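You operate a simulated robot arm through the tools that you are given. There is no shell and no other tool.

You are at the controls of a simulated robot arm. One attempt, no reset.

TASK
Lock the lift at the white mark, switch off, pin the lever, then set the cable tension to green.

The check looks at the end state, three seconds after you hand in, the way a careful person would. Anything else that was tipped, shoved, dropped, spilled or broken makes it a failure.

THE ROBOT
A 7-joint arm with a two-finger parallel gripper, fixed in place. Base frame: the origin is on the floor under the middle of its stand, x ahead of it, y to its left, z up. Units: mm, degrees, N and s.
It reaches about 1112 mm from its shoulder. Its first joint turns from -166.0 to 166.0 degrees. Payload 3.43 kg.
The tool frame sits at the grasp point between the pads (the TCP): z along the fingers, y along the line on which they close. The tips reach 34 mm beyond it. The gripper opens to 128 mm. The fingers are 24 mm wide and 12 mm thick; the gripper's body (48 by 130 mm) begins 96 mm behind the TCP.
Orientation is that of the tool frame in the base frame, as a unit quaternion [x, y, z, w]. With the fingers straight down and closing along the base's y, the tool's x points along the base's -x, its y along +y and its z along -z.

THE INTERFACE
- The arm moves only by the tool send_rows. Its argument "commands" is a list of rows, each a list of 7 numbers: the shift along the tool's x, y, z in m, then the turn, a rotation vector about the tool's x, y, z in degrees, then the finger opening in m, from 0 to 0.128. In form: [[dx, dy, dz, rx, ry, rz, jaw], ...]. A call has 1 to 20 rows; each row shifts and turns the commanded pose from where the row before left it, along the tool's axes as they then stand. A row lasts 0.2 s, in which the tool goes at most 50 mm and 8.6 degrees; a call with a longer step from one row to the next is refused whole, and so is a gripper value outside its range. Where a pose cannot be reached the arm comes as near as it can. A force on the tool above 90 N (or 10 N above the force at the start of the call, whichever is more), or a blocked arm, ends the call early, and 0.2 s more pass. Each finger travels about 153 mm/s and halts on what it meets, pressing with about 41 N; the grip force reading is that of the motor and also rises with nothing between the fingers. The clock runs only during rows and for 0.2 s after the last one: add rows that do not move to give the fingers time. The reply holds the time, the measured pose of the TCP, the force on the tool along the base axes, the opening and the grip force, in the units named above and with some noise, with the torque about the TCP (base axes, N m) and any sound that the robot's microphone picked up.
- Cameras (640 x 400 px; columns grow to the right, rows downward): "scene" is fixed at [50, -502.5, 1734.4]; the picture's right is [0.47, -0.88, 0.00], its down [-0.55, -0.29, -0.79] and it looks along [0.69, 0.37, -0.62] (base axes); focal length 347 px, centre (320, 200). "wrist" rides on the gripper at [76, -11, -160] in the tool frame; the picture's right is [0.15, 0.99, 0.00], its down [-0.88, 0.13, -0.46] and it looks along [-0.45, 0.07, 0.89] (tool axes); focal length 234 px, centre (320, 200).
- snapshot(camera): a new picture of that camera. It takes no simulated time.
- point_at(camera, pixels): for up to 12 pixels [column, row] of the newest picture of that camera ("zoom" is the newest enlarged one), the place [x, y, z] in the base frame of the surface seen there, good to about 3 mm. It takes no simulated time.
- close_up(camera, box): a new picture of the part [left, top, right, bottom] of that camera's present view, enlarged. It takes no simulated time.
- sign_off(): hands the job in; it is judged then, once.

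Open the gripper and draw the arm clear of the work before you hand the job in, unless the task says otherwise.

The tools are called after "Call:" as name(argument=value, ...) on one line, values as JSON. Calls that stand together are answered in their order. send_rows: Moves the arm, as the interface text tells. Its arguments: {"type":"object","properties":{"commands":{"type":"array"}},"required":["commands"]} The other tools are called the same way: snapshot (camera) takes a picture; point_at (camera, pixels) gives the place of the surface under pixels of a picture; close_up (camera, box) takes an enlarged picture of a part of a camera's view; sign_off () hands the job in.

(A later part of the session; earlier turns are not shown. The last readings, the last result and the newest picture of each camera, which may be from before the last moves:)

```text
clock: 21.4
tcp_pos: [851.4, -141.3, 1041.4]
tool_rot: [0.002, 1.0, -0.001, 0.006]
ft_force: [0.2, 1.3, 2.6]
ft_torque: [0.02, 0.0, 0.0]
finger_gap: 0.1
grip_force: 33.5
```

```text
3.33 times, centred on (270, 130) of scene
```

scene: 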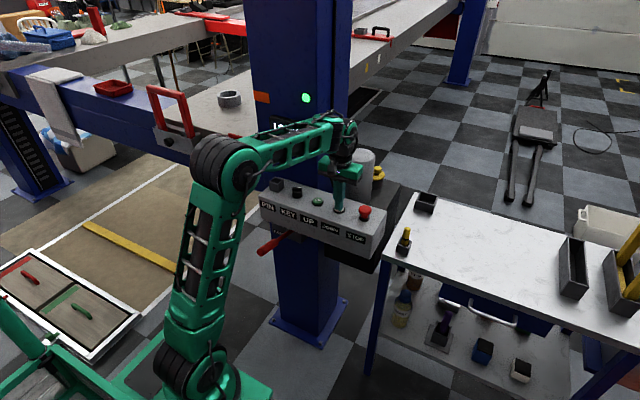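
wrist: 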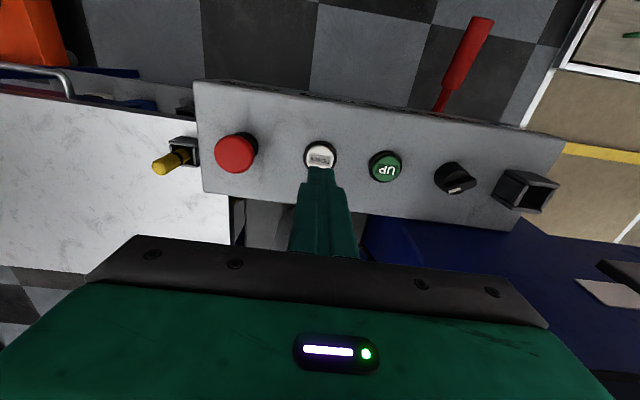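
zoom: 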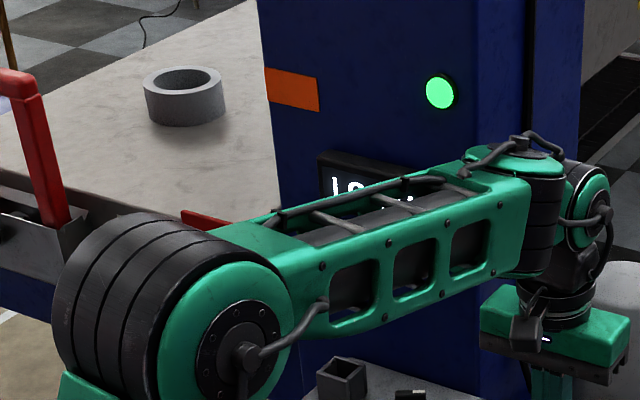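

The lift has stopped at the same height and the display now begins with "LO…". I release the button by rising straight up and back out to see the display and pointer.

Call:
send_rows(commands=[[0, 0, -0.02, 0, 0, 0, 0.0], [0, 0, -0.04, 0, 0, 0, 0.0], [0, 0, -0.04, 0, 0, 0, 0.0], [0.045, 0, 0, 0, 0, 0, 0.0], [0.045, 0, 0, 0, 0, 0, 0.0], [0.045, 0, 0, 0, 0, 0, 0.0], [0.045, -0.02, 0, 0, 0, 0, 0.0], [0.04, -0.03, 0, 0, 0, 0, 0.0], [0.03, -0.03, 0, 0, 0, 0, 0.0], [0, 0, 0, 0, 0, 0, 0.0]])

Call:
snapshot(camera="scene")

Call:
close_up(camera="scene", box=[200, 70, 340, 190])

Call:
snapshot(camera="wrist")

```text
clock: 23.6
tcp_pos: [600.2, -223.2, 1139.4]
tool_rot: [0.0, 1.0, 0.001, 0.006]
ft_force: [0.4, -0.5, 0.4]
ft_torque: [-0.01, 0.01, 0.01]
finger_gap: 0.0
grip_force: 33.0
```

```text
taken
```

scene: 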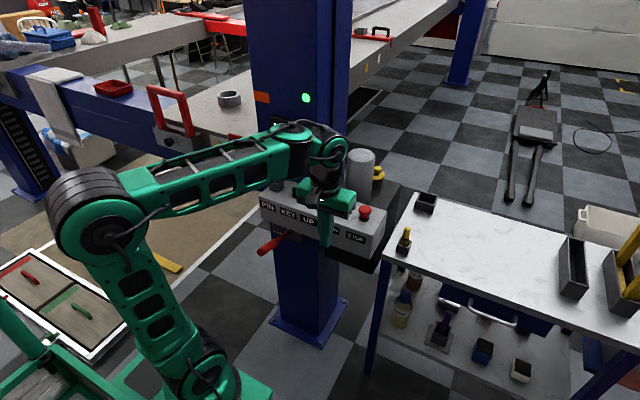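

```text
3.33 times, centred on (270, 130) of scene
```

zoom: 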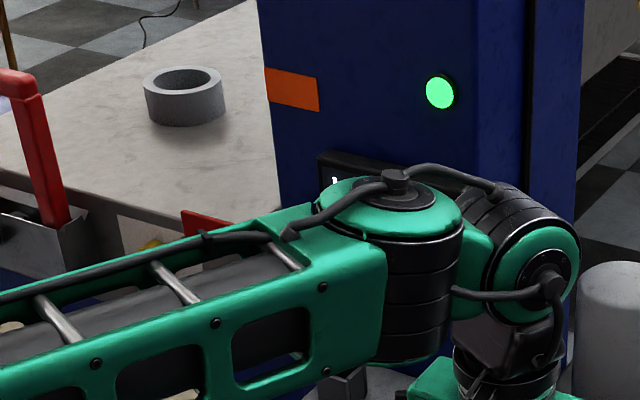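

```text
taken
```

wrist: 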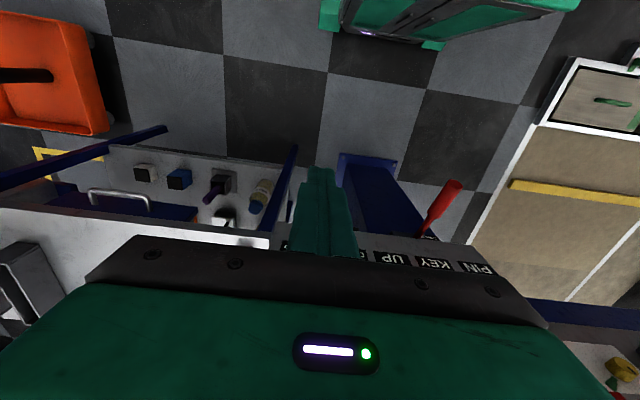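

The arm still hides the pointer in the scene view. I move to the earlier viewing pose (about 610, 20, 1270, tilted 40°) to read the display and pointer with the wrist camera.

Call:
send_rows(commands=[[0, 0.041, -0.022, 0, 0, 0, 0.05], [0, 0.041, -0.022, 0, 0, 0, 0.05], [0, 0.041, -0.022, 0, 0, 0, 0.05], [0, 0.041, -0.022, 0, 0, 0, 0.05], [0, 0.041, -0.022, 0, 0, 0, 0.05], [0, 0.041, -0.022, 0, 0, 0, 0.05], [0, 0, 0, 0, -8, 0, 0.05], [0, 0, 0, 0, -8, 0, 0.05], [0, 0, 0, 0, -8, 0, 0.05], [0, 0, 0, 0, -8, 0, 0.05], [0, 0, 0, 0, -8, 0, 0.05], [0, 0, 0, 0, 0, 0, 0.05]])

Call:
snapshot(camera="wrist")

Call:
close_up(camera="wrist", box=[270, 90, 510, 260])

Call:
snapshot(camera="scene")

Call:
close_up(camera="scene", box=[200, 70, 340, 190])

```text
clock: 26.2
tcp_pos: [600.1, 23.7, 1270.9]
tool_rot: [0.001, 0.938, 0.0, 0.347]
ft_force: [-1.0, 0.5, 0.0]
ft_torque: [-0.01, -0.03, -0.01]
finger_gap: 50.3
grip_force: 0.0
```

```text
taken
```

wrist: 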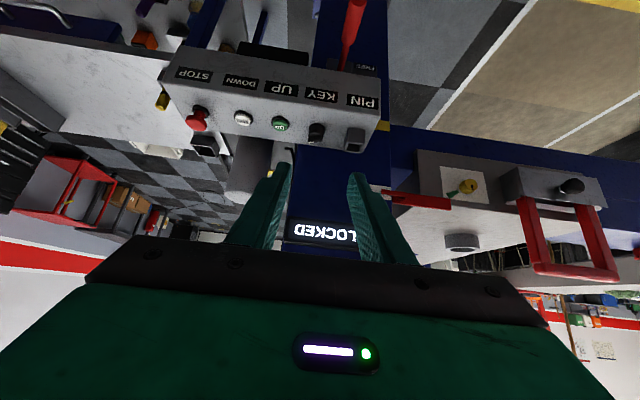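

```text
2.35 times, centred on (390, 175) of wrist
```

zoom: 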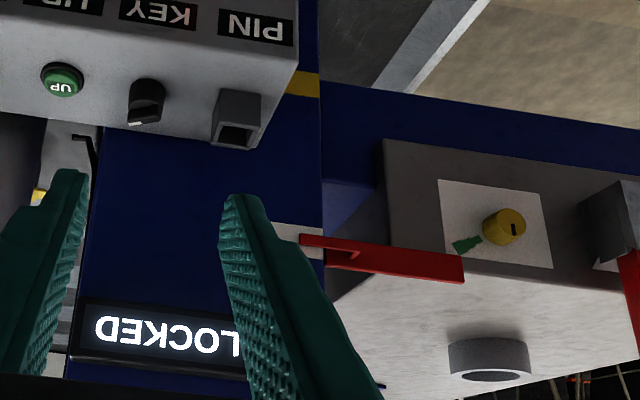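

```text
taken
```

scene: 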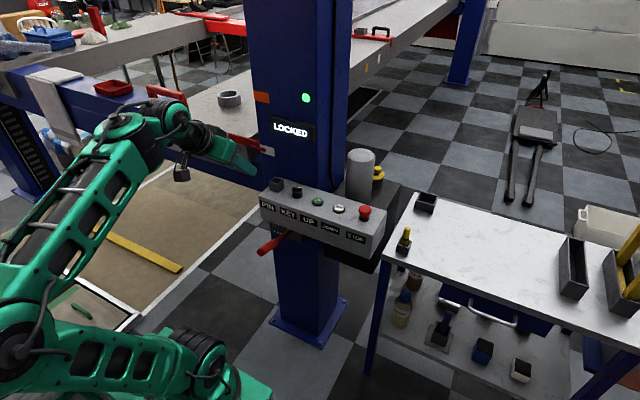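

```text
3.33 times, centred on (270, 130) of scene
```

zoom: 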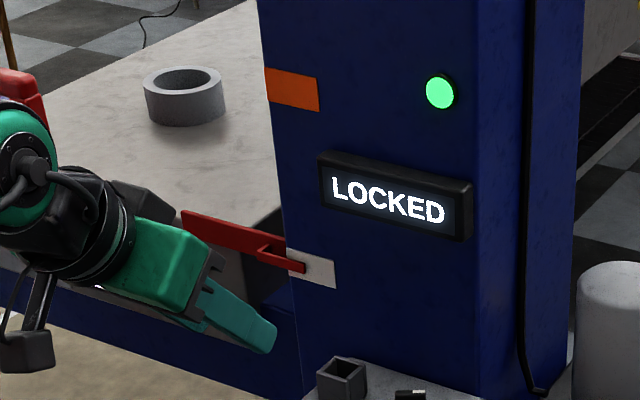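

The display reads LOCKED and the pointer lies on the white mark. Now for the key: I turn the tool vertical again and move above the key knob (about 851, 13) to view it closely between open fingers.

Call:
send_rows(commands=[[0, 0, 0, 0, 8, 0, 0.08], [0, 0, 0, 0, 8, 0, 0.08], [0, 0, 0, 0, 8, 0, 0.08], [0, 0, 0, 0, 8, 0, 0.08], [0, 0, 0, 0, 8, 0, 0.08], [-0.04, -0.002, 0.022, 0, 0, 0, 0.08], [-0.04, -0.002, 0.022, 0, 0, 0, 0.08], [-0.04, -0.002, 0.022, 0, 0, 0, 0.08], [-0.04, -0.002, 0.022, 0, 0, 0, 0.08], [-0.04, -0.002, 0.022, 0, 0, 0, 0.08], [-0.03, -0.001, 0.02, 0, 0, 0, 0.08], [0, 0, 0, 0, 0, 0, 0.08]])

Call:
snapshot(camera="wrist")

Call:
close_up(camera="wrist", box=[240, 80, 440, 240])

Call:
snapshot(camera="scene")

```text
clock: 28.8
tcp_pos: [830.2, 13.1, 1142.9]
tool_rot: [0.0, 1.0, 0.0, 0.006]
ft_force: [-0.6, -0.4, 1.0]
ft_torque: [-0.03, -0.01, 0.03]
finger_gap: 80.2
grip_force: 0.1
```

```text
taken
```

wrist: 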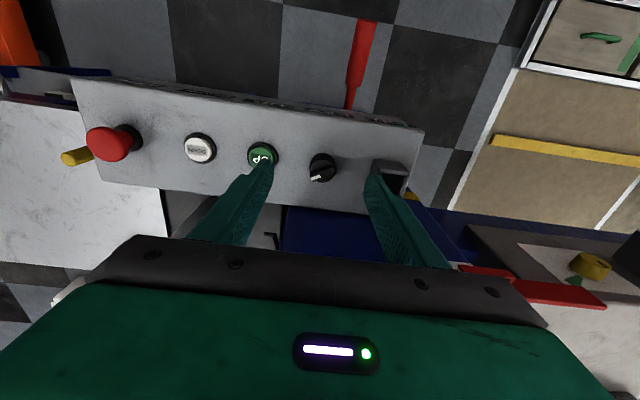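

```text
2.50 times, centred on (340, 160) of wrist
```

zoom: 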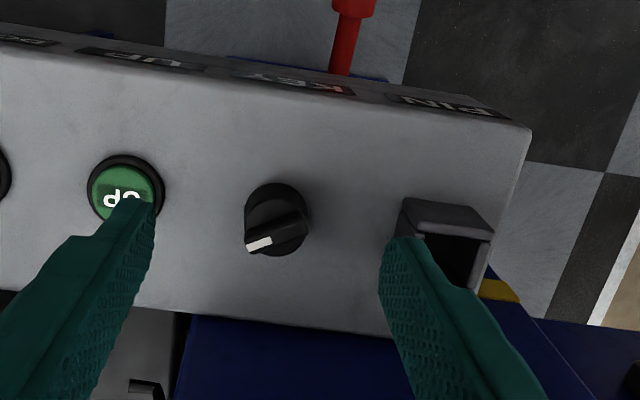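

```text
taken
```

scene: 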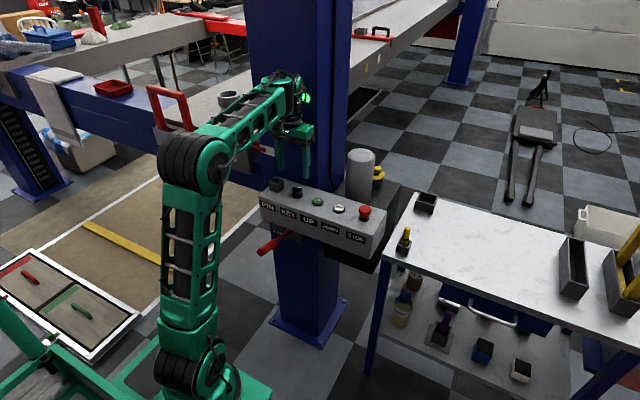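

The knob's bar runs from zoom (304,218) to its white tip at (250,245), i.e. pointing about 40° from -y toward +x. I measure the knob and the display panel.

Call:
point_at(camera="wrist", pixels=[[323, 160], [319, 177], [314, 175], [327, 170], [321, 173], [310, 168], [333, 165], [321, 156]])

Call:
point_at(camera="scene", pixels=[[298, 187], [303, 188], [291, 190], [297, 196], [297, 192]])

Call:
close_up(camera="scene", box=[260, 160, 340, 220])

```text
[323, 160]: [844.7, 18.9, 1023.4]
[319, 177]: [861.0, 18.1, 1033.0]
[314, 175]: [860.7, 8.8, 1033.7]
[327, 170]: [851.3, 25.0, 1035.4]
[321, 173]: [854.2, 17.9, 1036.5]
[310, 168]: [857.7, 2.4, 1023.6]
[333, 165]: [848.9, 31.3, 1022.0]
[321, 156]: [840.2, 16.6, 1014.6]
```

```text
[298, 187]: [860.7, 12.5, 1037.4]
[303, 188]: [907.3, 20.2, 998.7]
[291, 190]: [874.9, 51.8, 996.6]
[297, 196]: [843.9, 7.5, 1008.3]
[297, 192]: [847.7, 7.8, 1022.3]
```

```text
6.67 times, centred on (300, 190) of scene
```

zoom: 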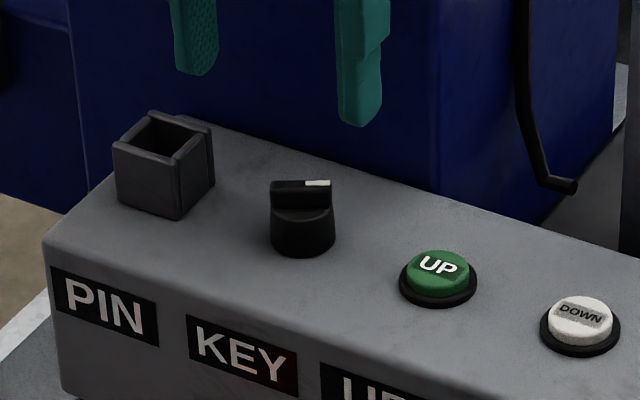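

The knob centre is about (854, 16.5), bar top z≈1036, base top z≈1023. I centre over it with a slight 6° back-tilt to keep the wrist off the display, lower to just above the bar and look.

Call:
send_rows(commands=[[0, 0, 0, 0, -6, 0, 0.06], [-0.0218, 0.0034, 0.0026, 0, 0, 0, 0.055], [0.003, 0, 0.025, 0, 0, 0, 0.055], [0.003, 0, 0.025, 0, 0, 0, 0.055], [0.0017, 0, 0.0147, 0, 0, 0, 0.055], [0, 0, 0, 0, 0, 0, 0.055]])

Call:
snapshot(camera="wrist")

Call:
close_up(camera="wrist", box=[240, 100, 400, 230])

Call:
close_up(camera="scene", box=[250, 90, 350, 220])

```text
clock: 30.2
tcp_pos: [853.1, 16.4, 1079.0]
tool_rot: [-0.001, 0.998, 0.0, 0.058]
ft_force: [0.2, -0.5, 0.4]
ft_torque: [0.02, -0.02, 0.01]
finger_gap: 55.0
grip_force: 0.1
```

```text
taken
```

wrist: 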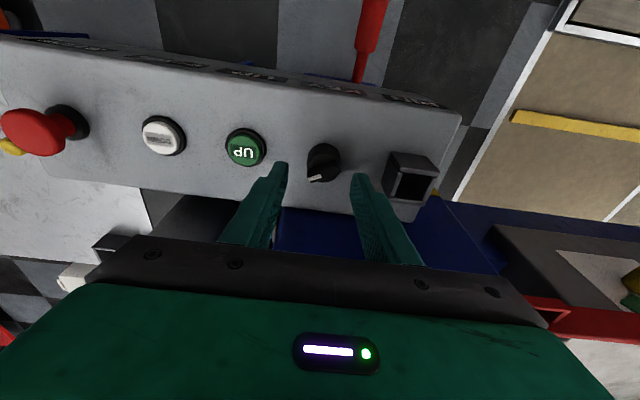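

```text
3.08 times, centred on (320, 165) of wrist
```

zoom: 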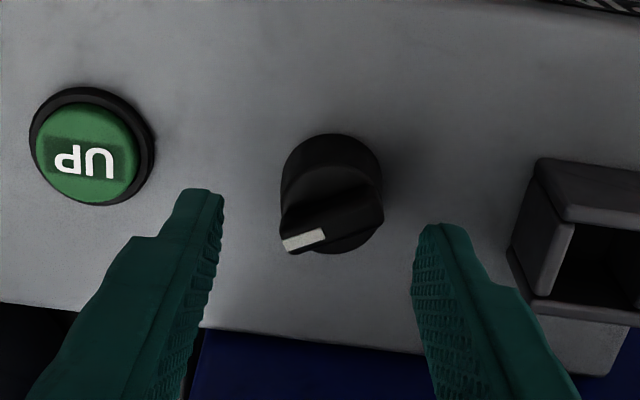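

```text
3.08 times, centred on (300, 155) of scene
```

zoom: 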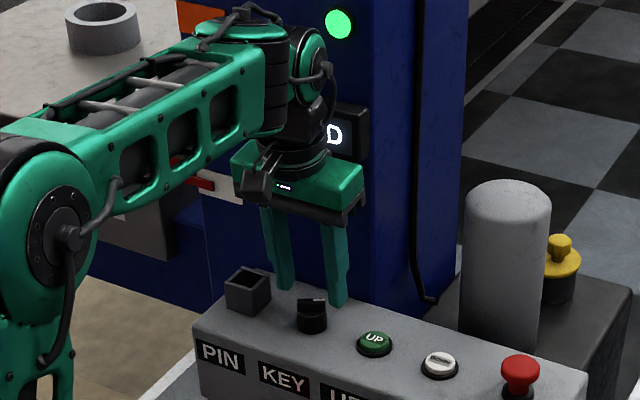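

The bar sits midway between the fingertips. I lower 19 mm so the tips straddle only the bar, then close gently: squeezing along y should turn the bar anticlockwise to point along x if it turns that way.

Call:
send_rows(commands=[[0.0012, 0, 0.0094, 0, 0, 0, 0.055], [0.0012, 0, 0.0094, 0, 0, 0, 0.055], [0, 0, 0, 0, 0, 0, 0.045], [0, 0, 0, 0, 0, 0, 0.036], [0, 0, 0, 0, 0, 0, 0.03]])

Call:
close_up(camera="wrist", box=[240, 100, 400, 230])

Call:
close_up(camera="scene", box=[260, 150, 340, 220])

```text
clock: 31.4
tcp_pos: [853.0, 17.6, 1060.0]
tool_rot: [-0.001, 0.998, 0.0, 0.058]
ft_force: [-0.8, 11.0, -1.5]
ft_torque: [0.29, -0.12, 0.07]
finger_gap: 36.4
grip_force: 5.9
```

```text
3.08 times, centred on (320, 165) of wrist
```

zoom: 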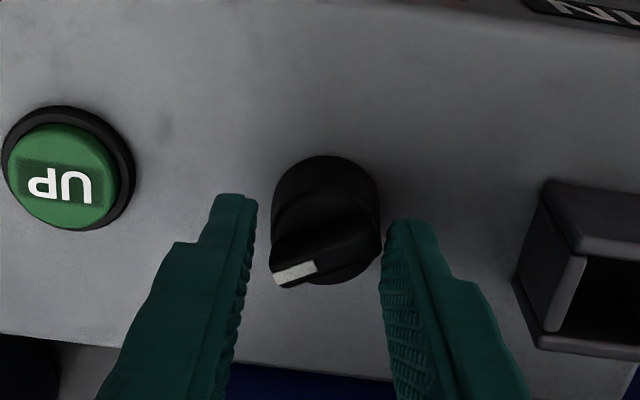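

```text
5.71 times, centred on (300, 185) of scene
```

zoom: 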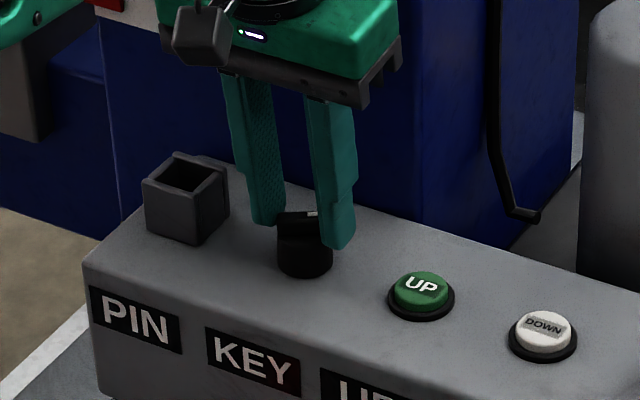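

The +y finger touches first (11 N), so the knob centre is slightly more to +y. I shift +2 mm in y and continue closing.

Call:
send_rows(commands=[[0, 0.0025, 0, 0, 0, 0, 0.036], [0, 0, 0, 0, 0, 0, 0.03], [0, 0, 0, 0, 0, 0, 0.024], [0, 0, 0, 0, 0, 0, 0.018], [0, 0, 0, 0, 0, 0, 0.01]])

Call:
close_up(camera="wrist", box=[240, 100, 400, 230])

Call:
close_up(camera="scene", box=[260, 80, 340, 220])

```text
clock: 32.6
tcp_pos: [852.6, 21.0, 1059.1]
tool_rot: [0.0, 0.998, 0.0, 0.058]
ft_force: [-0.5, 11.2, 1.9]
ft_torque: [0.29, 0.01, 0.04]
finger_gap: 32.8
grip_force: 45.3
```

```text
3.08 times, centred on (320, 165) of wrist
```

zoom: 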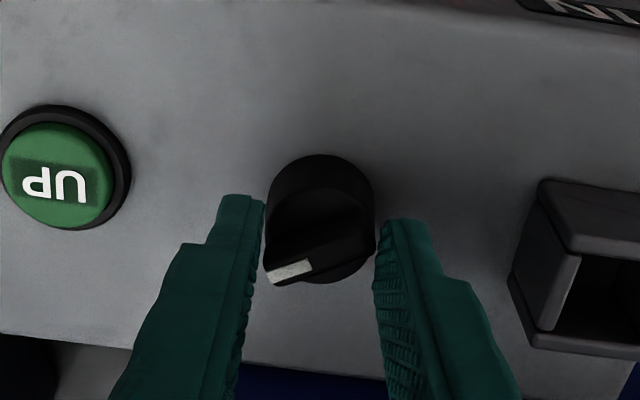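

```text
2.86 times, centred on (300, 150) of scene
```

zoom: 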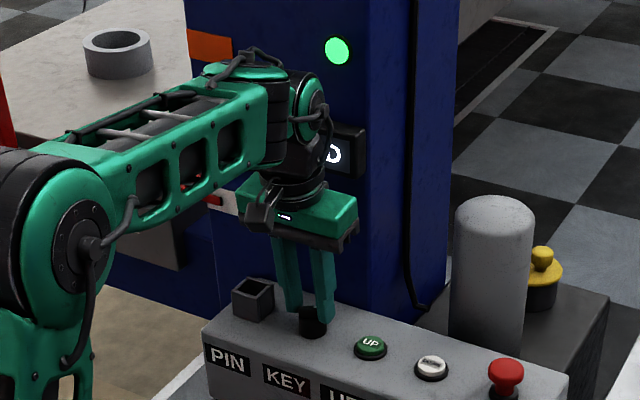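

The grip closed on a width of 32.8 mm at 45 N without turning the knob, so I'm holding its round body. I now turn the tool anticlockwise (seen from above) about the vertical by 20° and check whether the knob follows.

Call:
send_rows(commands=[[0, 0, 0, -0.58, 0, -4.97, 0.005], [0, 0, 0, -0.58, 0, -4.97, 0.005], [0, 0, 0, -0.58, 0, -4.97, 0.005], [0, 0, 0, -0.58, 0, -4.97, 0.005], [0, 0, 0, 0, 0, 0, 0.005]])

Call:
close_up(camera="wrist", box=[240, 100, 400, 230])

Call:
point_at(camera="scene", pixels=[[314, 141], [314, 127], [314, 137]])

Call:
close_up(camera="scene", box=[260, 80, 340, 220])

```text
clock: 33.8
tcp_pos: [852.0, 16.9, 1058.6]
tool_rot: [-0.173, 0.983, 0.01, 0.058]
ft_force: [-0.6, -4.5, 4.1]
ft_torque: [-0.18, -0.1, -0.01]
finger_gap: 33.0
grip_force: 44.9
```

```text
3.08 times, centred on (320, 165) of wrist
```

zoom: 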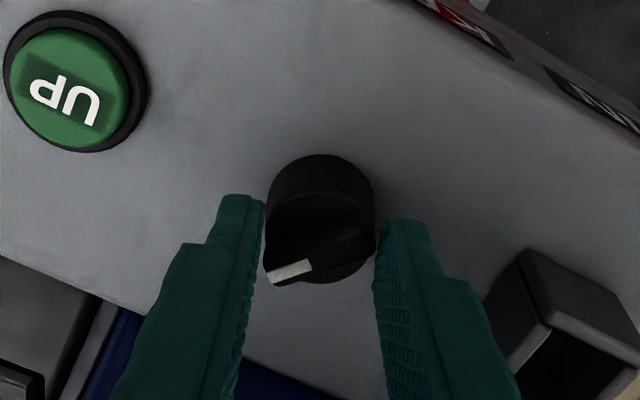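

```text
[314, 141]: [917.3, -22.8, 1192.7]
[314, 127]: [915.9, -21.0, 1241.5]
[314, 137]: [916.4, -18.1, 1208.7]
```

```text
2.86 times, centred on (300, 150) of scene
```

zoom: 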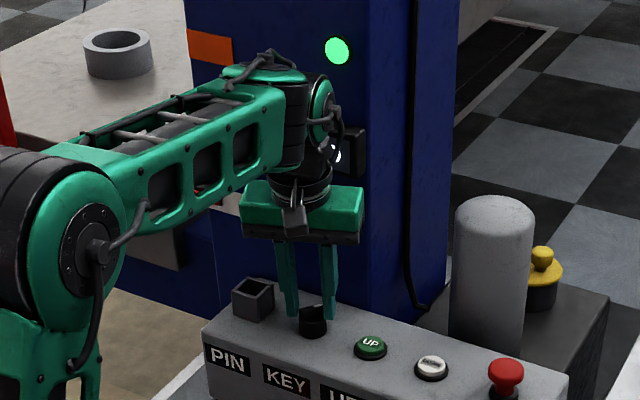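

The knob followed: its bar looks fixed relative to the fingers and turned in the scene view, with almost no torque. The light is still green, so I turn another 15°.

Call:
send_rows(commands=[[0, 0, 0, -0.58, 0, -4.97, 0.005], [0, 0, 0, -0.58, 0, -4.97, 0.005], [0, 0, 0, -0.58, 0, -4.97, 0.005], [0, 0, 0, 0, 0, 0, 0.005]])

Call:
close_up(camera="wrist", box=[240, 100, 400, 230])

Call:
close_up(camera="scene", box=[260, 80, 340, 220])

```text
clock: 34.8
tcp_pos: [853.9, 17.2, 1059.2]
tool_rot: [-0.299, 0.952, 0.017, 0.056]
ft_force: [11.2, -22.3, 2.8]
ft_torque: [-0.86, -0.35, -0.11]
finger_gap: 32.8
grip_force: 44.5
```

```text
3.08 times, centred on (320, 165) of wrist
```

zoom: 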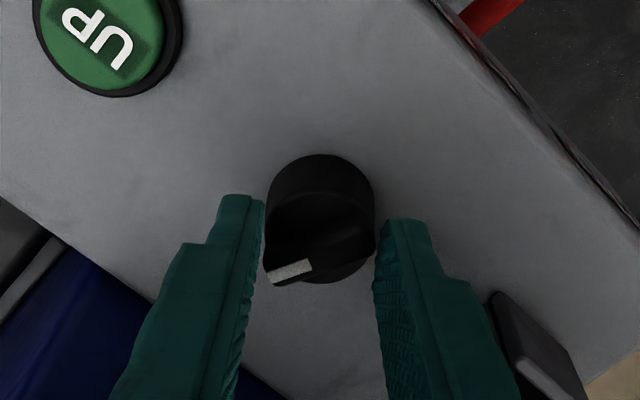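

```text
2.86 times, centred on (300, 150) of scene
```

zoom: 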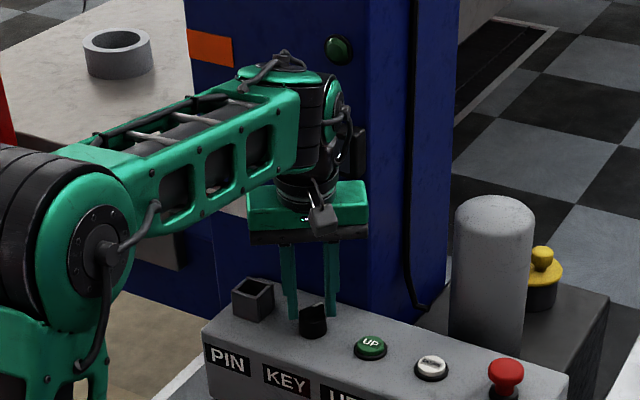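

The green light went out, so it is switching off, but I want the knob fully at its end position. I open, turn the tool back, and regrip to turn further.

Call:
send_rows(commands=[[0, 0, 0, 0, 0, 0, 0.04], [0, 0, 0, 0, 0, 0, 0.05], [0, 0, -0.03, 0, 0, 0, 0.055], [0, 0, 0, 0.58, 0, 4.97, 0.055], [0, 0, 0, 0.58, 0, 4.97, 0.055], [0, 0, 0, 0.58, 0, 4.97, 0.055], [0, 0, 0, 0.58, 0, 4.97, 0.055], [0, 0, 0, 0.58, 0, 4.97, 0.055], [0, 0, 0, 0.58, 0, 4.97, 0.055], [0, 0, 0, 0.58, 0, 4.97, 0.055], [0, 0, 0, 0, 0, 0, 0.055]])

Call:
snapshot(camera="wrist")

Call:
close_up(camera="wrist", box=[240, 100, 400, 230])

Call:
close_up(camera="scene", box=[260, 80, 340, 220])

```text
clock: 37.2
tcp_pos: [850.1, 16.5, 1089.5]
tool_rot: [0.0, 0.998, 0.0, 0.058]
ft_force: [0.4, -0.2, 0.5]
ft_torque: [-0.01, -0.02, 0.02]
finger_gap: 55.0
grip_force: 0.1
```

```text
taken
```

wrist: 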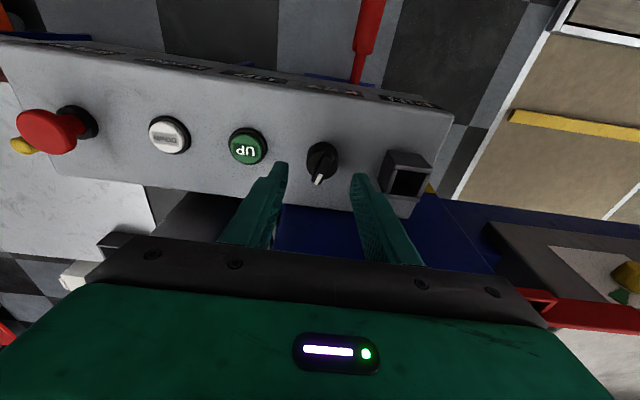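

```text
3.08 times, centred on (320, 165) of wrist
```

zoom: 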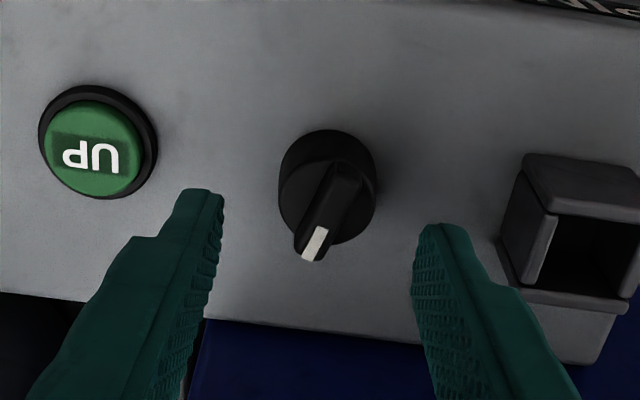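

```text
2.86 times, centred on (300, 150) of scene
```

zoom: 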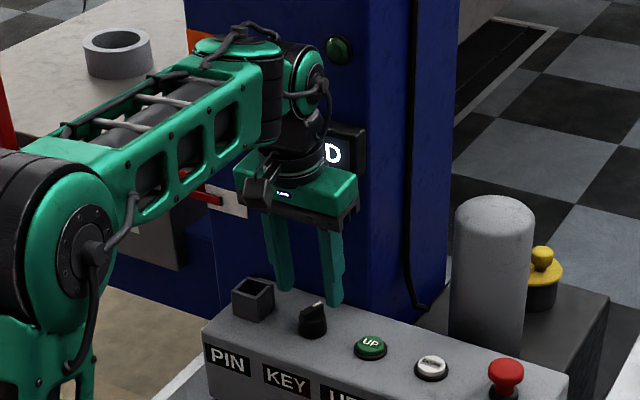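

The light is off and the bar now points about 10° short of +x. I lower again, grip the bar across its width, and turn further anticlockwise to find the end stop.

Call:
send_rows(commands=[[0.0, 0.001, 0.015, 0, 0, 0, 0.055], [0.0, 0, 0.0145, 0, 0, 0, 0.055], [0, 0, 0, 0, 0, 0, 0.03], [0, 0, 0, 0, 0, 0, 0.01], [0, 0, 0, 0, 0, 0, 0.005], [0, 0, 0, 0, 0, 0, 0.005]])

Call:
close_up(camera="wrist", box=[240, 100, 400, 230])

```text
clock: 38.6
tcp_pos: [853.8, 19.4, 1059.6]
tool_rot: [-0.001, 0.998, 0.001, 0.058]
ft_force: [-1.9, 11.3, -3.1]
ft_torque: [0.35, -0.32, -0.02]
finger_gap: 10.8
grip_force: 45.1
```

```text
3.08 times, centred on (320, 165) of wrist
```

zoom: 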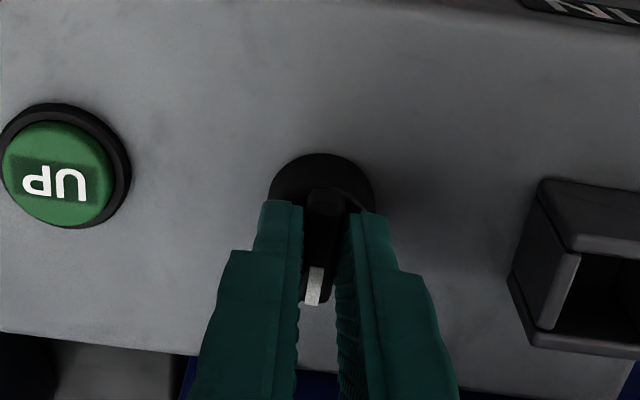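

Gap 10.8 mm: the bar is held between the pads, aligned with x. I turn anticlockwise in 5° steps and watch the torque for the stop.

Call:
send_rows(commands=[[0, 0.001, 0, -0.58, 0, -4.97, 0.005], [0, 0, 0, -0.58, 0, -4.97, 0.005], [0, 0, 0, -0.58, 0, -4.97, 0.005], [0, 0, 0, 0, 0, 0, 0.005]])

Call:
close_up(camera="wrist", box=[240, 100, 400, 230])

```text
clock: 39.6
tcp_pos: [854.3, 19.1, 1059.2]
tool_rot: [-0.13, 0.99, 0.007, 0.058]
ft_force: [3.6, 1.8, -1.4]
ft_torque: [-0.38, -0.14, -1.55]
finger_gap: 16.6
grip_force: 45.2
```

```text
3.08 times, centred on (320, 165) of wrist
```

zoom: 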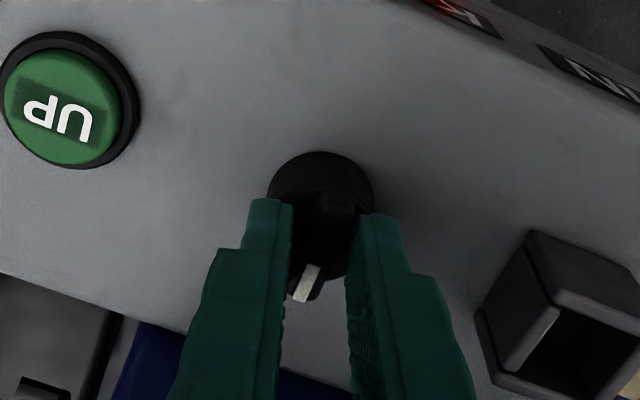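

Torque rose to 1.55 N·m and the pads slipped apart, so the knob is at its stop pointing +x = OFF. I turn back to neutral, open, and lift straight up.

Call:
send_rows(commands=[[0, 0, 0, 0.58, 0, 4.97, 0.005], [0, 0, 0, 0.58, 0, 4.97, 0.005], [0, 0, 0, 0.58, 0, 4.97, 0.005], [0, 0, 0, 0, 0, 0, 0.03], [0, 0, 0, 0, 0, 0, 0.05], [0, 0, -0.03, 0, 0, 0, 0.05], [0, 0, -0.04, 0, 0, 0, 0.05], [0, 0, -0.04, 0, 0, 0, 0.05], [0, 0, 0, 0, 0, 0, 0.05]])

Call:
snapshot(camera="wrist")

Call:
close_up(camera="wrist", box=[240, 80, 440, 240])

Call:
snapshot(camera="scene")

Call:
close_up(camera="scene", box=[210, 60, 350, 220])

```text
clock: 41.6
tcp_pos: [840.5, 19.3, 1168.2]
tool_rot: [0.001, 0.998, 0.0, 0.059]
ft_force: [0.4, 0.2, -0.9]
ft_torque: [0.02, 0.01, 0.03]
finger_gap: 50.1
grip_force: 0.0
```

```text
taken
```

wrist: 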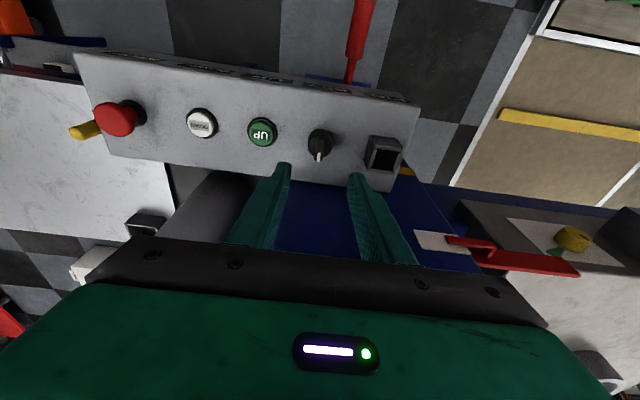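

```text
2.50 times, centred on (340, 160) of wrist
```

zoom: 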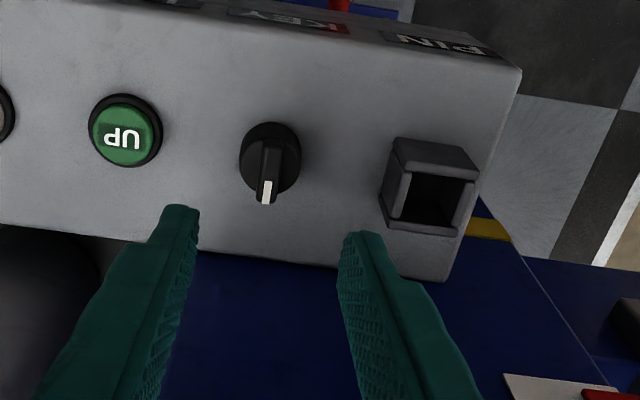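

```text
taken
```

scene: 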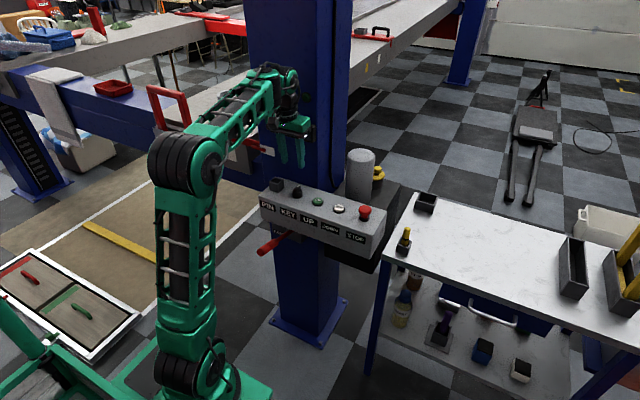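

```text
2.50 times, centred on (280, 140) of scene
```

zoom: 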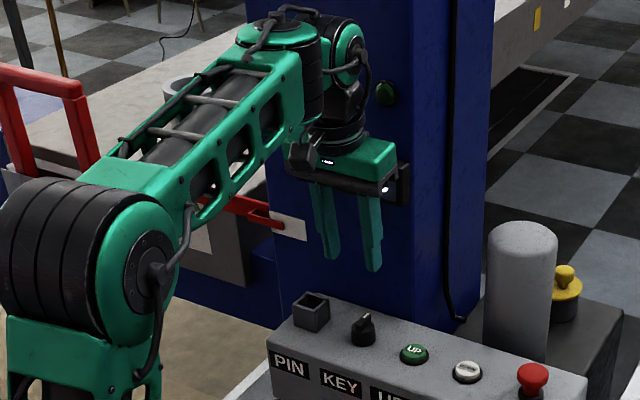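

The key is at OFF (light dark) and the pointer stays on white. Next I look at the pin: I straighten the tool and move over the bench corner holder near (908,-361) at a safe height.

Call:
send_rows(commands=[[0, 0, 0, 0, 6, 0, 0.06], [-0.0072, -0.04, 0.006, 0, 0, 0, 0.06], [-0.0072, -0.04, 0.006, 0, 0, 0, 0.06], [-0.0072, -0.04, 0.006, 0, 0, 0, 0.06], [-0.0072, -0.04, 0.006, 0, 0, 0, 0.06], [-0.0072, -0.04, 0.006, 0, 0, 0, 0.06], [-0.0072, -0.04, 0.006, 0, 0, 0, 0.06], [-0.0072, -0.04, 0.006, 0, 0, 0, 0.06], [-0.0072, -0.04, 0.006, 0, 0, 0, 0.06], [-0.0072, -0.04, 0.006, 0, 0, 0, 0.06], [0, 0, 0, 0, 0, 0, 0.06]])

Call:
snapshot(camera="wrist")

Call:
close_up(camera="wrist", box=[220, 80, 440, 240])

Call:
snapshot(camera="scene")

```text
clock: 44.0
tcp_pos: [906.7, -341.2, 1117.1]
tool_rot: [0.0, 1.0, 0.0, 0.005]
ft_force: [-0.1, -0.2, -0.3]
ft_torque: [-0.01, -0.01, 0.04]
finger_gap: 60.1
grip_force: 0.1
```

```text
taken
```

wrist: 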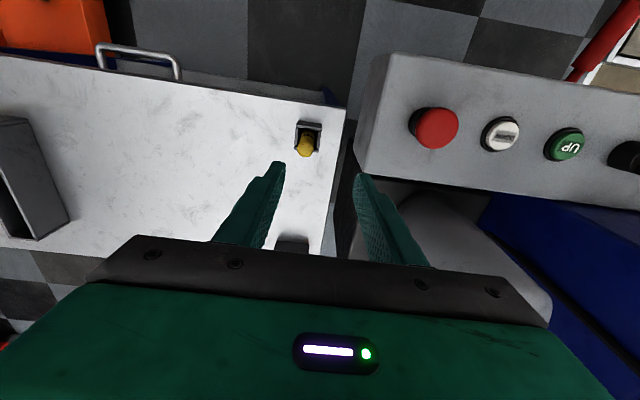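

```text
2.50 times, centred on (330, 160) of wrist
```

zoom: 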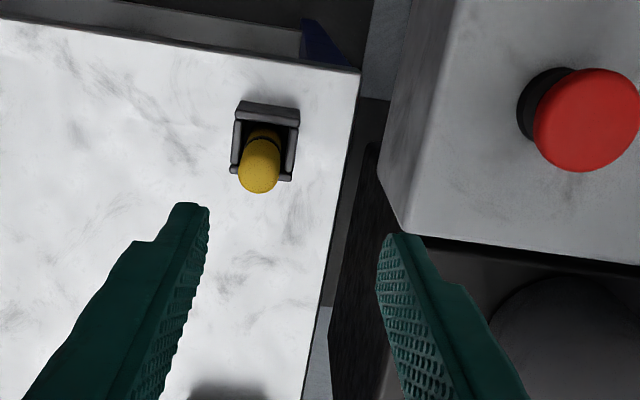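

```text
taken
```

scene: 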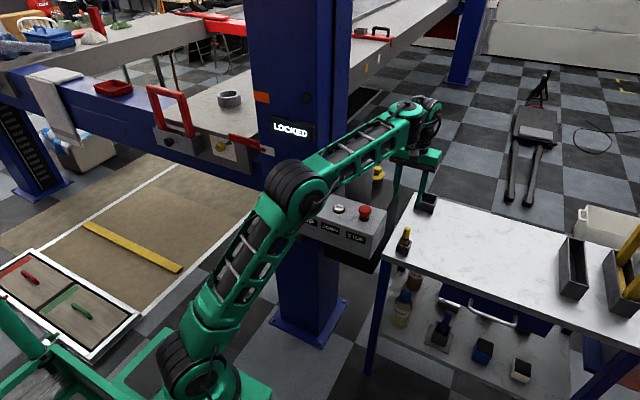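

The yellow pin stands in its small square holder at wrist (306,146). I measure pin top, the holder, and nearby surfaces.

Call:
point_at(camera="wrist", pixels=[[304, 147], [306, 141], [307, 135], [305, 151], [299, 145], [312, 145], [309, 124], [318, 126], [297, 126], [296, 148], [317, 150], [330, 140]])

Call:
point_at(camera="scene", pixels=[[406, 228], [406, 232], [405, 238], [404, 241], [402, 248], [398, 245], [409, 246], [404, 255], [430, 260]])

Call:
close_up(camera="scene", box=[385, 215, 435, 265])

```text
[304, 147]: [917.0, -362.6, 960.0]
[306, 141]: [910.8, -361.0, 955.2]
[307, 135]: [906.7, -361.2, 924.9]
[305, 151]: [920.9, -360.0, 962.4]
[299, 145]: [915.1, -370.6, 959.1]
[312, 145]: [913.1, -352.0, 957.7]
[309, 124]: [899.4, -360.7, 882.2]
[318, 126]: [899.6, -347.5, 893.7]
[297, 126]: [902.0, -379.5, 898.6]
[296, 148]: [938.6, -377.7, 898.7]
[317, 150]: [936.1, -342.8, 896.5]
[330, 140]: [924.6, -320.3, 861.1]
```

```text
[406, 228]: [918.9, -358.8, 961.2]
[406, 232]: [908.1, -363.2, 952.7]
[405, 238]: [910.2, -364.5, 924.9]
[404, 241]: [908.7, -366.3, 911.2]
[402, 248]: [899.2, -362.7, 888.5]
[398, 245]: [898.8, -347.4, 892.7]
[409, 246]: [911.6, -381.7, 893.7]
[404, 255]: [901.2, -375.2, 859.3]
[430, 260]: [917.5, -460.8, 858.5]
```

```text
8.00 times, centred on (410, 240) of scene
```

zoom: 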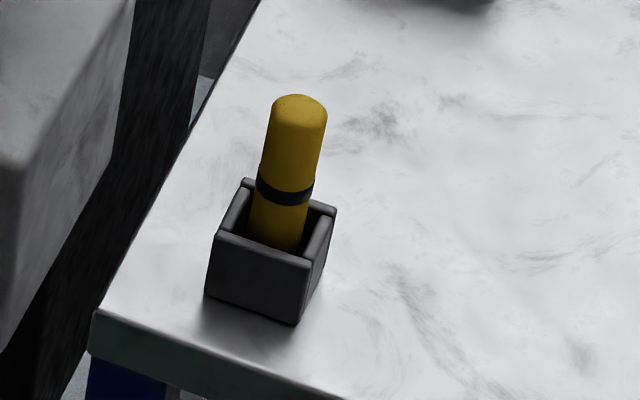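

The pin is about 20 mm thick, centred at (917,-361), top z≈962; holder rim z≈898. I centre over it and descend to z≈960 first to check alignment.

Call:
send_rows(commands=[[-0.0103, -0.0203, 0, 0, 0, 0, 0.055], [0, 0, 0.04, 0, 0, 0, 0.055], [0, 0, 0.04, 0, 0, 0, 0.055], [0, 0, 0.04, 0, 0, 0, 0.055], [0, 0, 0.025, 0, 0, 0, 0.055], [0, 0, 0, 0, 0, 0, 0.055]])

Call:
snapshot(camera="wrist")

Call:
close_up(camera="wrist", box=[240, 100, 400, 240])

Call:
close_up(camera="scene", box=[370, 170, 450, 270])

```text
clock: 45.4
tcp_pos: [919.0, -361.6, 969.2]
tool_rot: [0.001, 1.0, 0.0, 0.006]
ft_force: [-0.1, -0.2, -0.4]
ft_torque: [-0.04, 0.01, -0.01]
finger_gap: 54.9
grip_force: 0.2
```

```text
taken
```

wrist: 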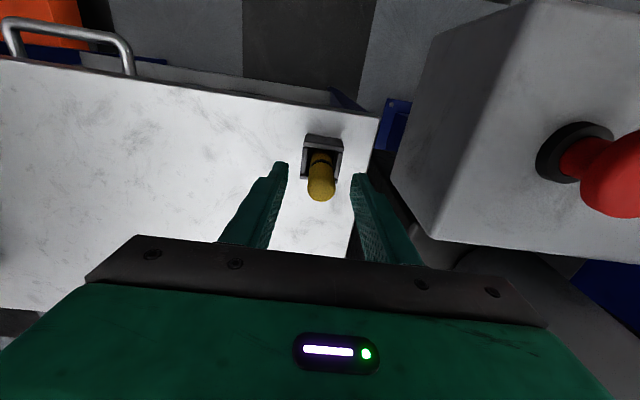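

```text
2.86 times, centred on (320, 170) of wrist
```

zoom: 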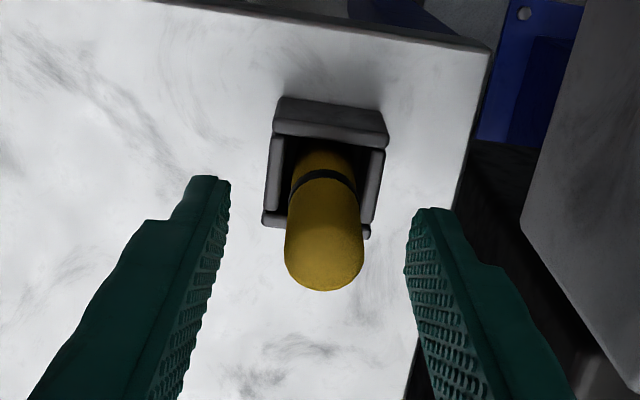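

```text
4.00 times, centred on (410, 220) of scene
```

zoom: 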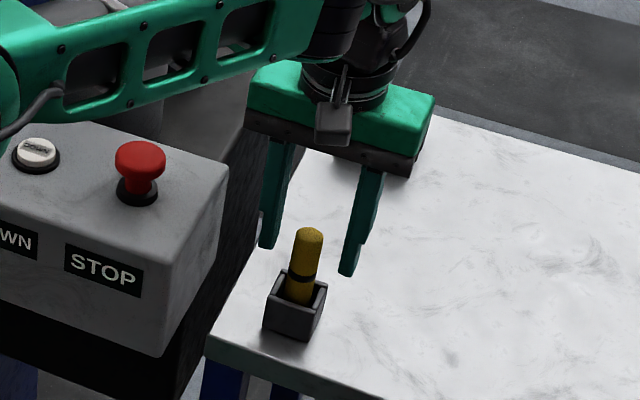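

The pin is midway between the fingers. I descend to z≈941 (tips stay above the holder rim) and close on it.

Call:
send_rows(commands=[[0.0015, 0, 0.0145, 0, 0, 0, 0.055], [0, 0, 0.014, 0, 0, 0, 0.055], [0, 0, 0, 0, 0, 0, 0.04], [0, 0, 0, 0, 0, 0, 0.025], [0, 0, 0, 0, 0, 0, 0.012], [0, 0, 0, 0, 0, 0, 0.008]])

Call:
close_up(camera="wrist", box=[240, 100, 400, 240])

Call:
close_up(camera="scene", box=[370, 170, 450, 270])

```text
clock: 46.8
tcp_pos: [916.3, -361.2, 943.0]
tool_rot: [0.001, 1.0, 0.0, 0.006]
ft_force: [0.3, -0.4, 0.3]
ft_torque: [-0.02, -0.01, 0.02]
finger_gap: 21.5
grip_force: 41.2
```

```text
2.86 times, centred on (320, 170) of wrist
```

zoom: 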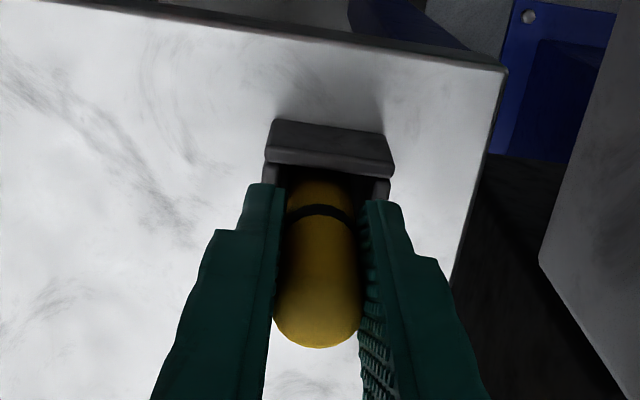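

```text
4.00 times, centred on (410, 220) of scene
```

zoom: 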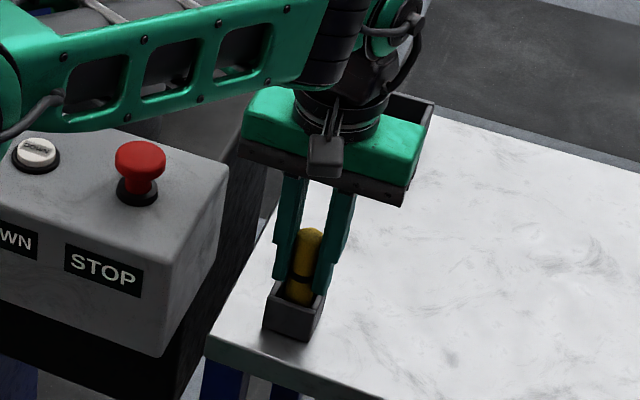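

The pin is gripped (gap 21.5 mm, 41 N). I lift it straight up about 240 mm.

Call:
send_rows(commands=[[0, 0, -0.015, 0, 0, 0, 0.008], [0, 0, -0.02, 0, 0, 0, 0.008], [0, 0, -0.025, 0, 0, 0, 0.008], [0, 0, -0.03, 0, 0, 0, 0.008], [0, 0, -0.035, 0, 0, 0, 0.008], [0, 0, -0.04, 0, 0, 0, 0.008], [0, 0, -0.04, 0, 0, 0, 0.008], [0, 0, -0.035, 0, 0, 0, 0.008], [0, 0, 0, 0, 0, 0, 0.008]])

Call:
snapshot(camera="scene")

Call:
close_up(camera="scene", box=[350, 110, 450, 260])

Call:
close_up(camera="wrist", box=[240, 100, 400, 240])

```text
clock: 48.8
tcp_pos: [910.9, -365.1, 1204.2]
tool_rot: [-0.004, 1.0, -0.001, 0.016]
ft_force: [3.3, -17.4, -10.8]
ft_torque: [3.44, -0.07, 1.65]
finger_gap: 21.6
grip_force: 40.5
stopped in row 9: the force on the tool passed its limit at 100 N (the readings are from after the stop); the commanded pose is now the measured one
```

```text
taken
```

scene: 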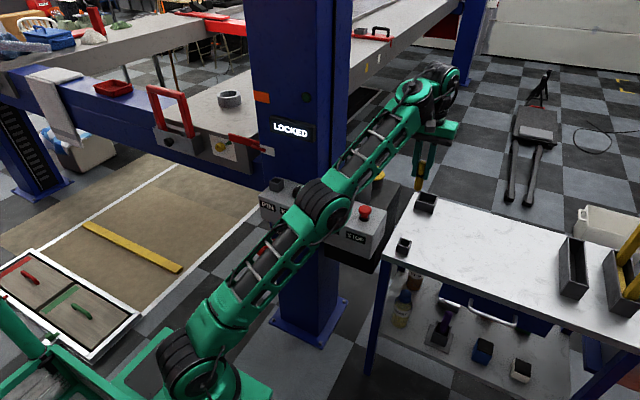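

```text
2.67 times, centred on (400, 185) of scene
```

zoom: 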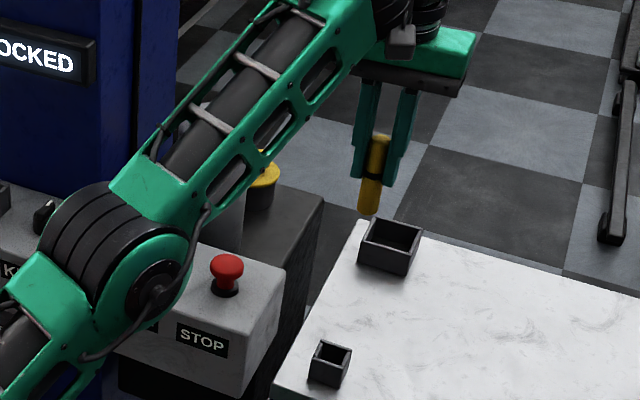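

```text
2.86 times, centred on (320, 170) of wrist
```

zoom: 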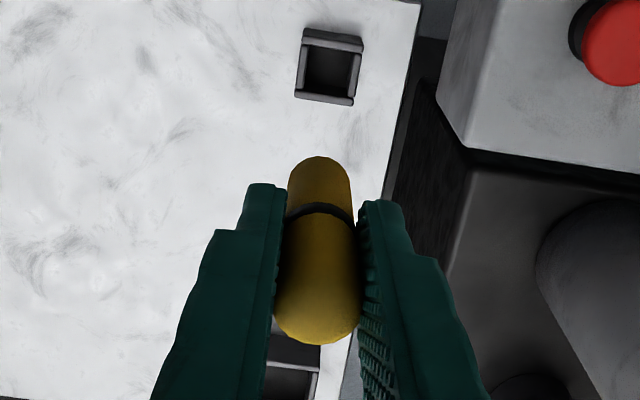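

A force limit stopped the last row while the pin stayed gripped (gap 21.6). I check where the arm's links are relative to the box, tank cylinder and column to see whether something was touched.

Call:
point_at(camera="scene", pixels=[[325, 205], [340, 220], [350, 190], [380, 145], [405, 120], [440, 75], [455, 80], [436, 130], [340, 205], [365, 212], [420, 190], [375, 170]])

Call:
send_rows(commands=[[0, 0, 0, 0, 0, 0, 0.008]])

Call:
snapshot(camera="wrist")

Call:
close_up(camera="scene", box=[270, 50, 470, 270])

```text
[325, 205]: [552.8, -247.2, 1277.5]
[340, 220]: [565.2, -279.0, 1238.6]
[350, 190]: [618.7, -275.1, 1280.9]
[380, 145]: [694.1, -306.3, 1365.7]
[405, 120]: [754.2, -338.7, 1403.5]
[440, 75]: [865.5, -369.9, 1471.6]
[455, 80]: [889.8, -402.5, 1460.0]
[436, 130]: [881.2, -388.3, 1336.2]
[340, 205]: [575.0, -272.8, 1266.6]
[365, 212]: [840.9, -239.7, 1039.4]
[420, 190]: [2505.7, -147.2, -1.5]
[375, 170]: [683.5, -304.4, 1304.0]
```

```text
clock: 49.2
tcp_pos: [911.8, -366.0, 1201.9]
tool_rot: [-0.003, 1.0, -0.001, 0.014]
ft_force: [5.9, -25.8, -13.2]
ft_torque: [4.54, 0.03, 2.09]
finger_gap: 21.8
grip_force: 40.9
```

```text
taken
```

wrist: 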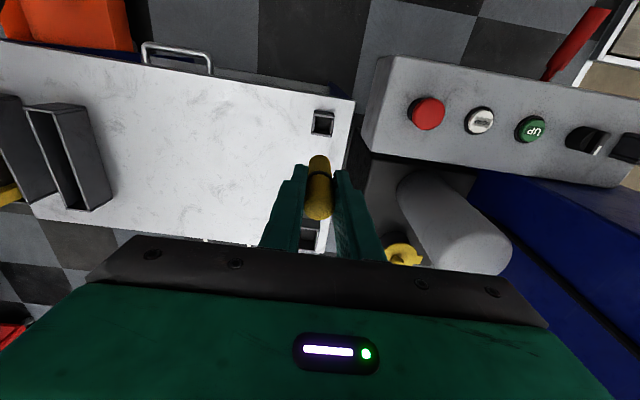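

```text
1.82 times, centred on (370, 160) of scene
```

zoom: 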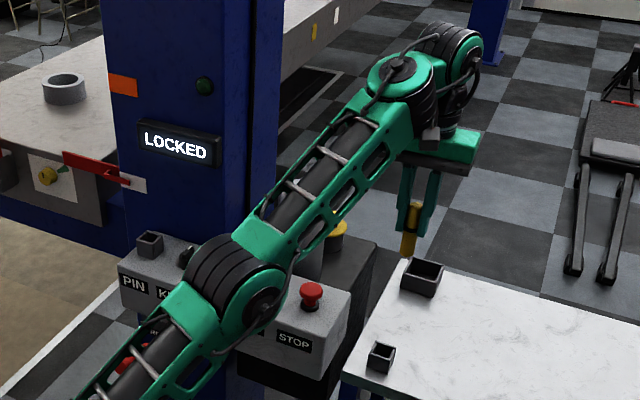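

Nothing external is near the tool; the steady 4.5 N·m suggests the wrist camera bracket presses on the raised forearm (near zoom (430,130)). I lower about 60 mm to relieve it and recheck forces.

Call:
send_rows(commands=[[0, 0, 0.015, 0, 0, 0, 0.008], [0, 0, 0.02, 0, 0, 0, 0.008], [0, 0, 0.025, 0, 0, 0, 0.008], [0, 0, 0, 0, 0, 0, 0.008]])

Call:
snapshot(camera="wrist")

Call:
close_up(camera="scene", box=[340, 50, 480, 220])

```text
clock: 50.2
tcp_pos: [906.8, -364.7, 1138.3]
tool_rot: [-0.003, 1.0, 0.0, 0.015]
ft_force: [0.1, -1.0, -1.1]
ft_torque: [-0.01, 0.01, -0.01]
finger_gap: 21.6
grip_force: 41.5
```

```text
taken
```

wrist: 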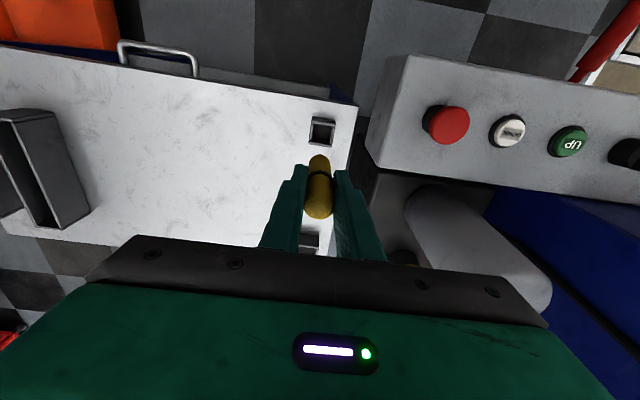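

```text
2.35 times, centred on (410, 135) of scene
```

zoom: 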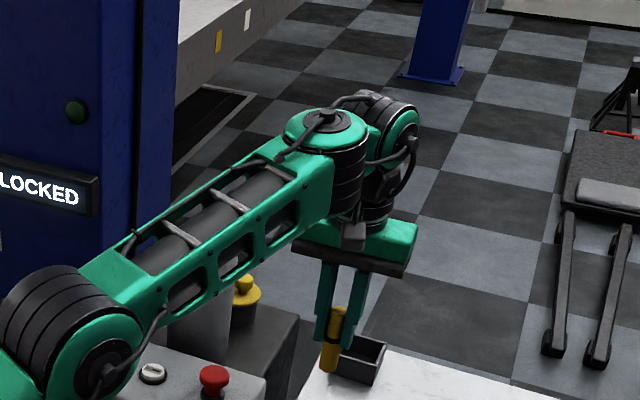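

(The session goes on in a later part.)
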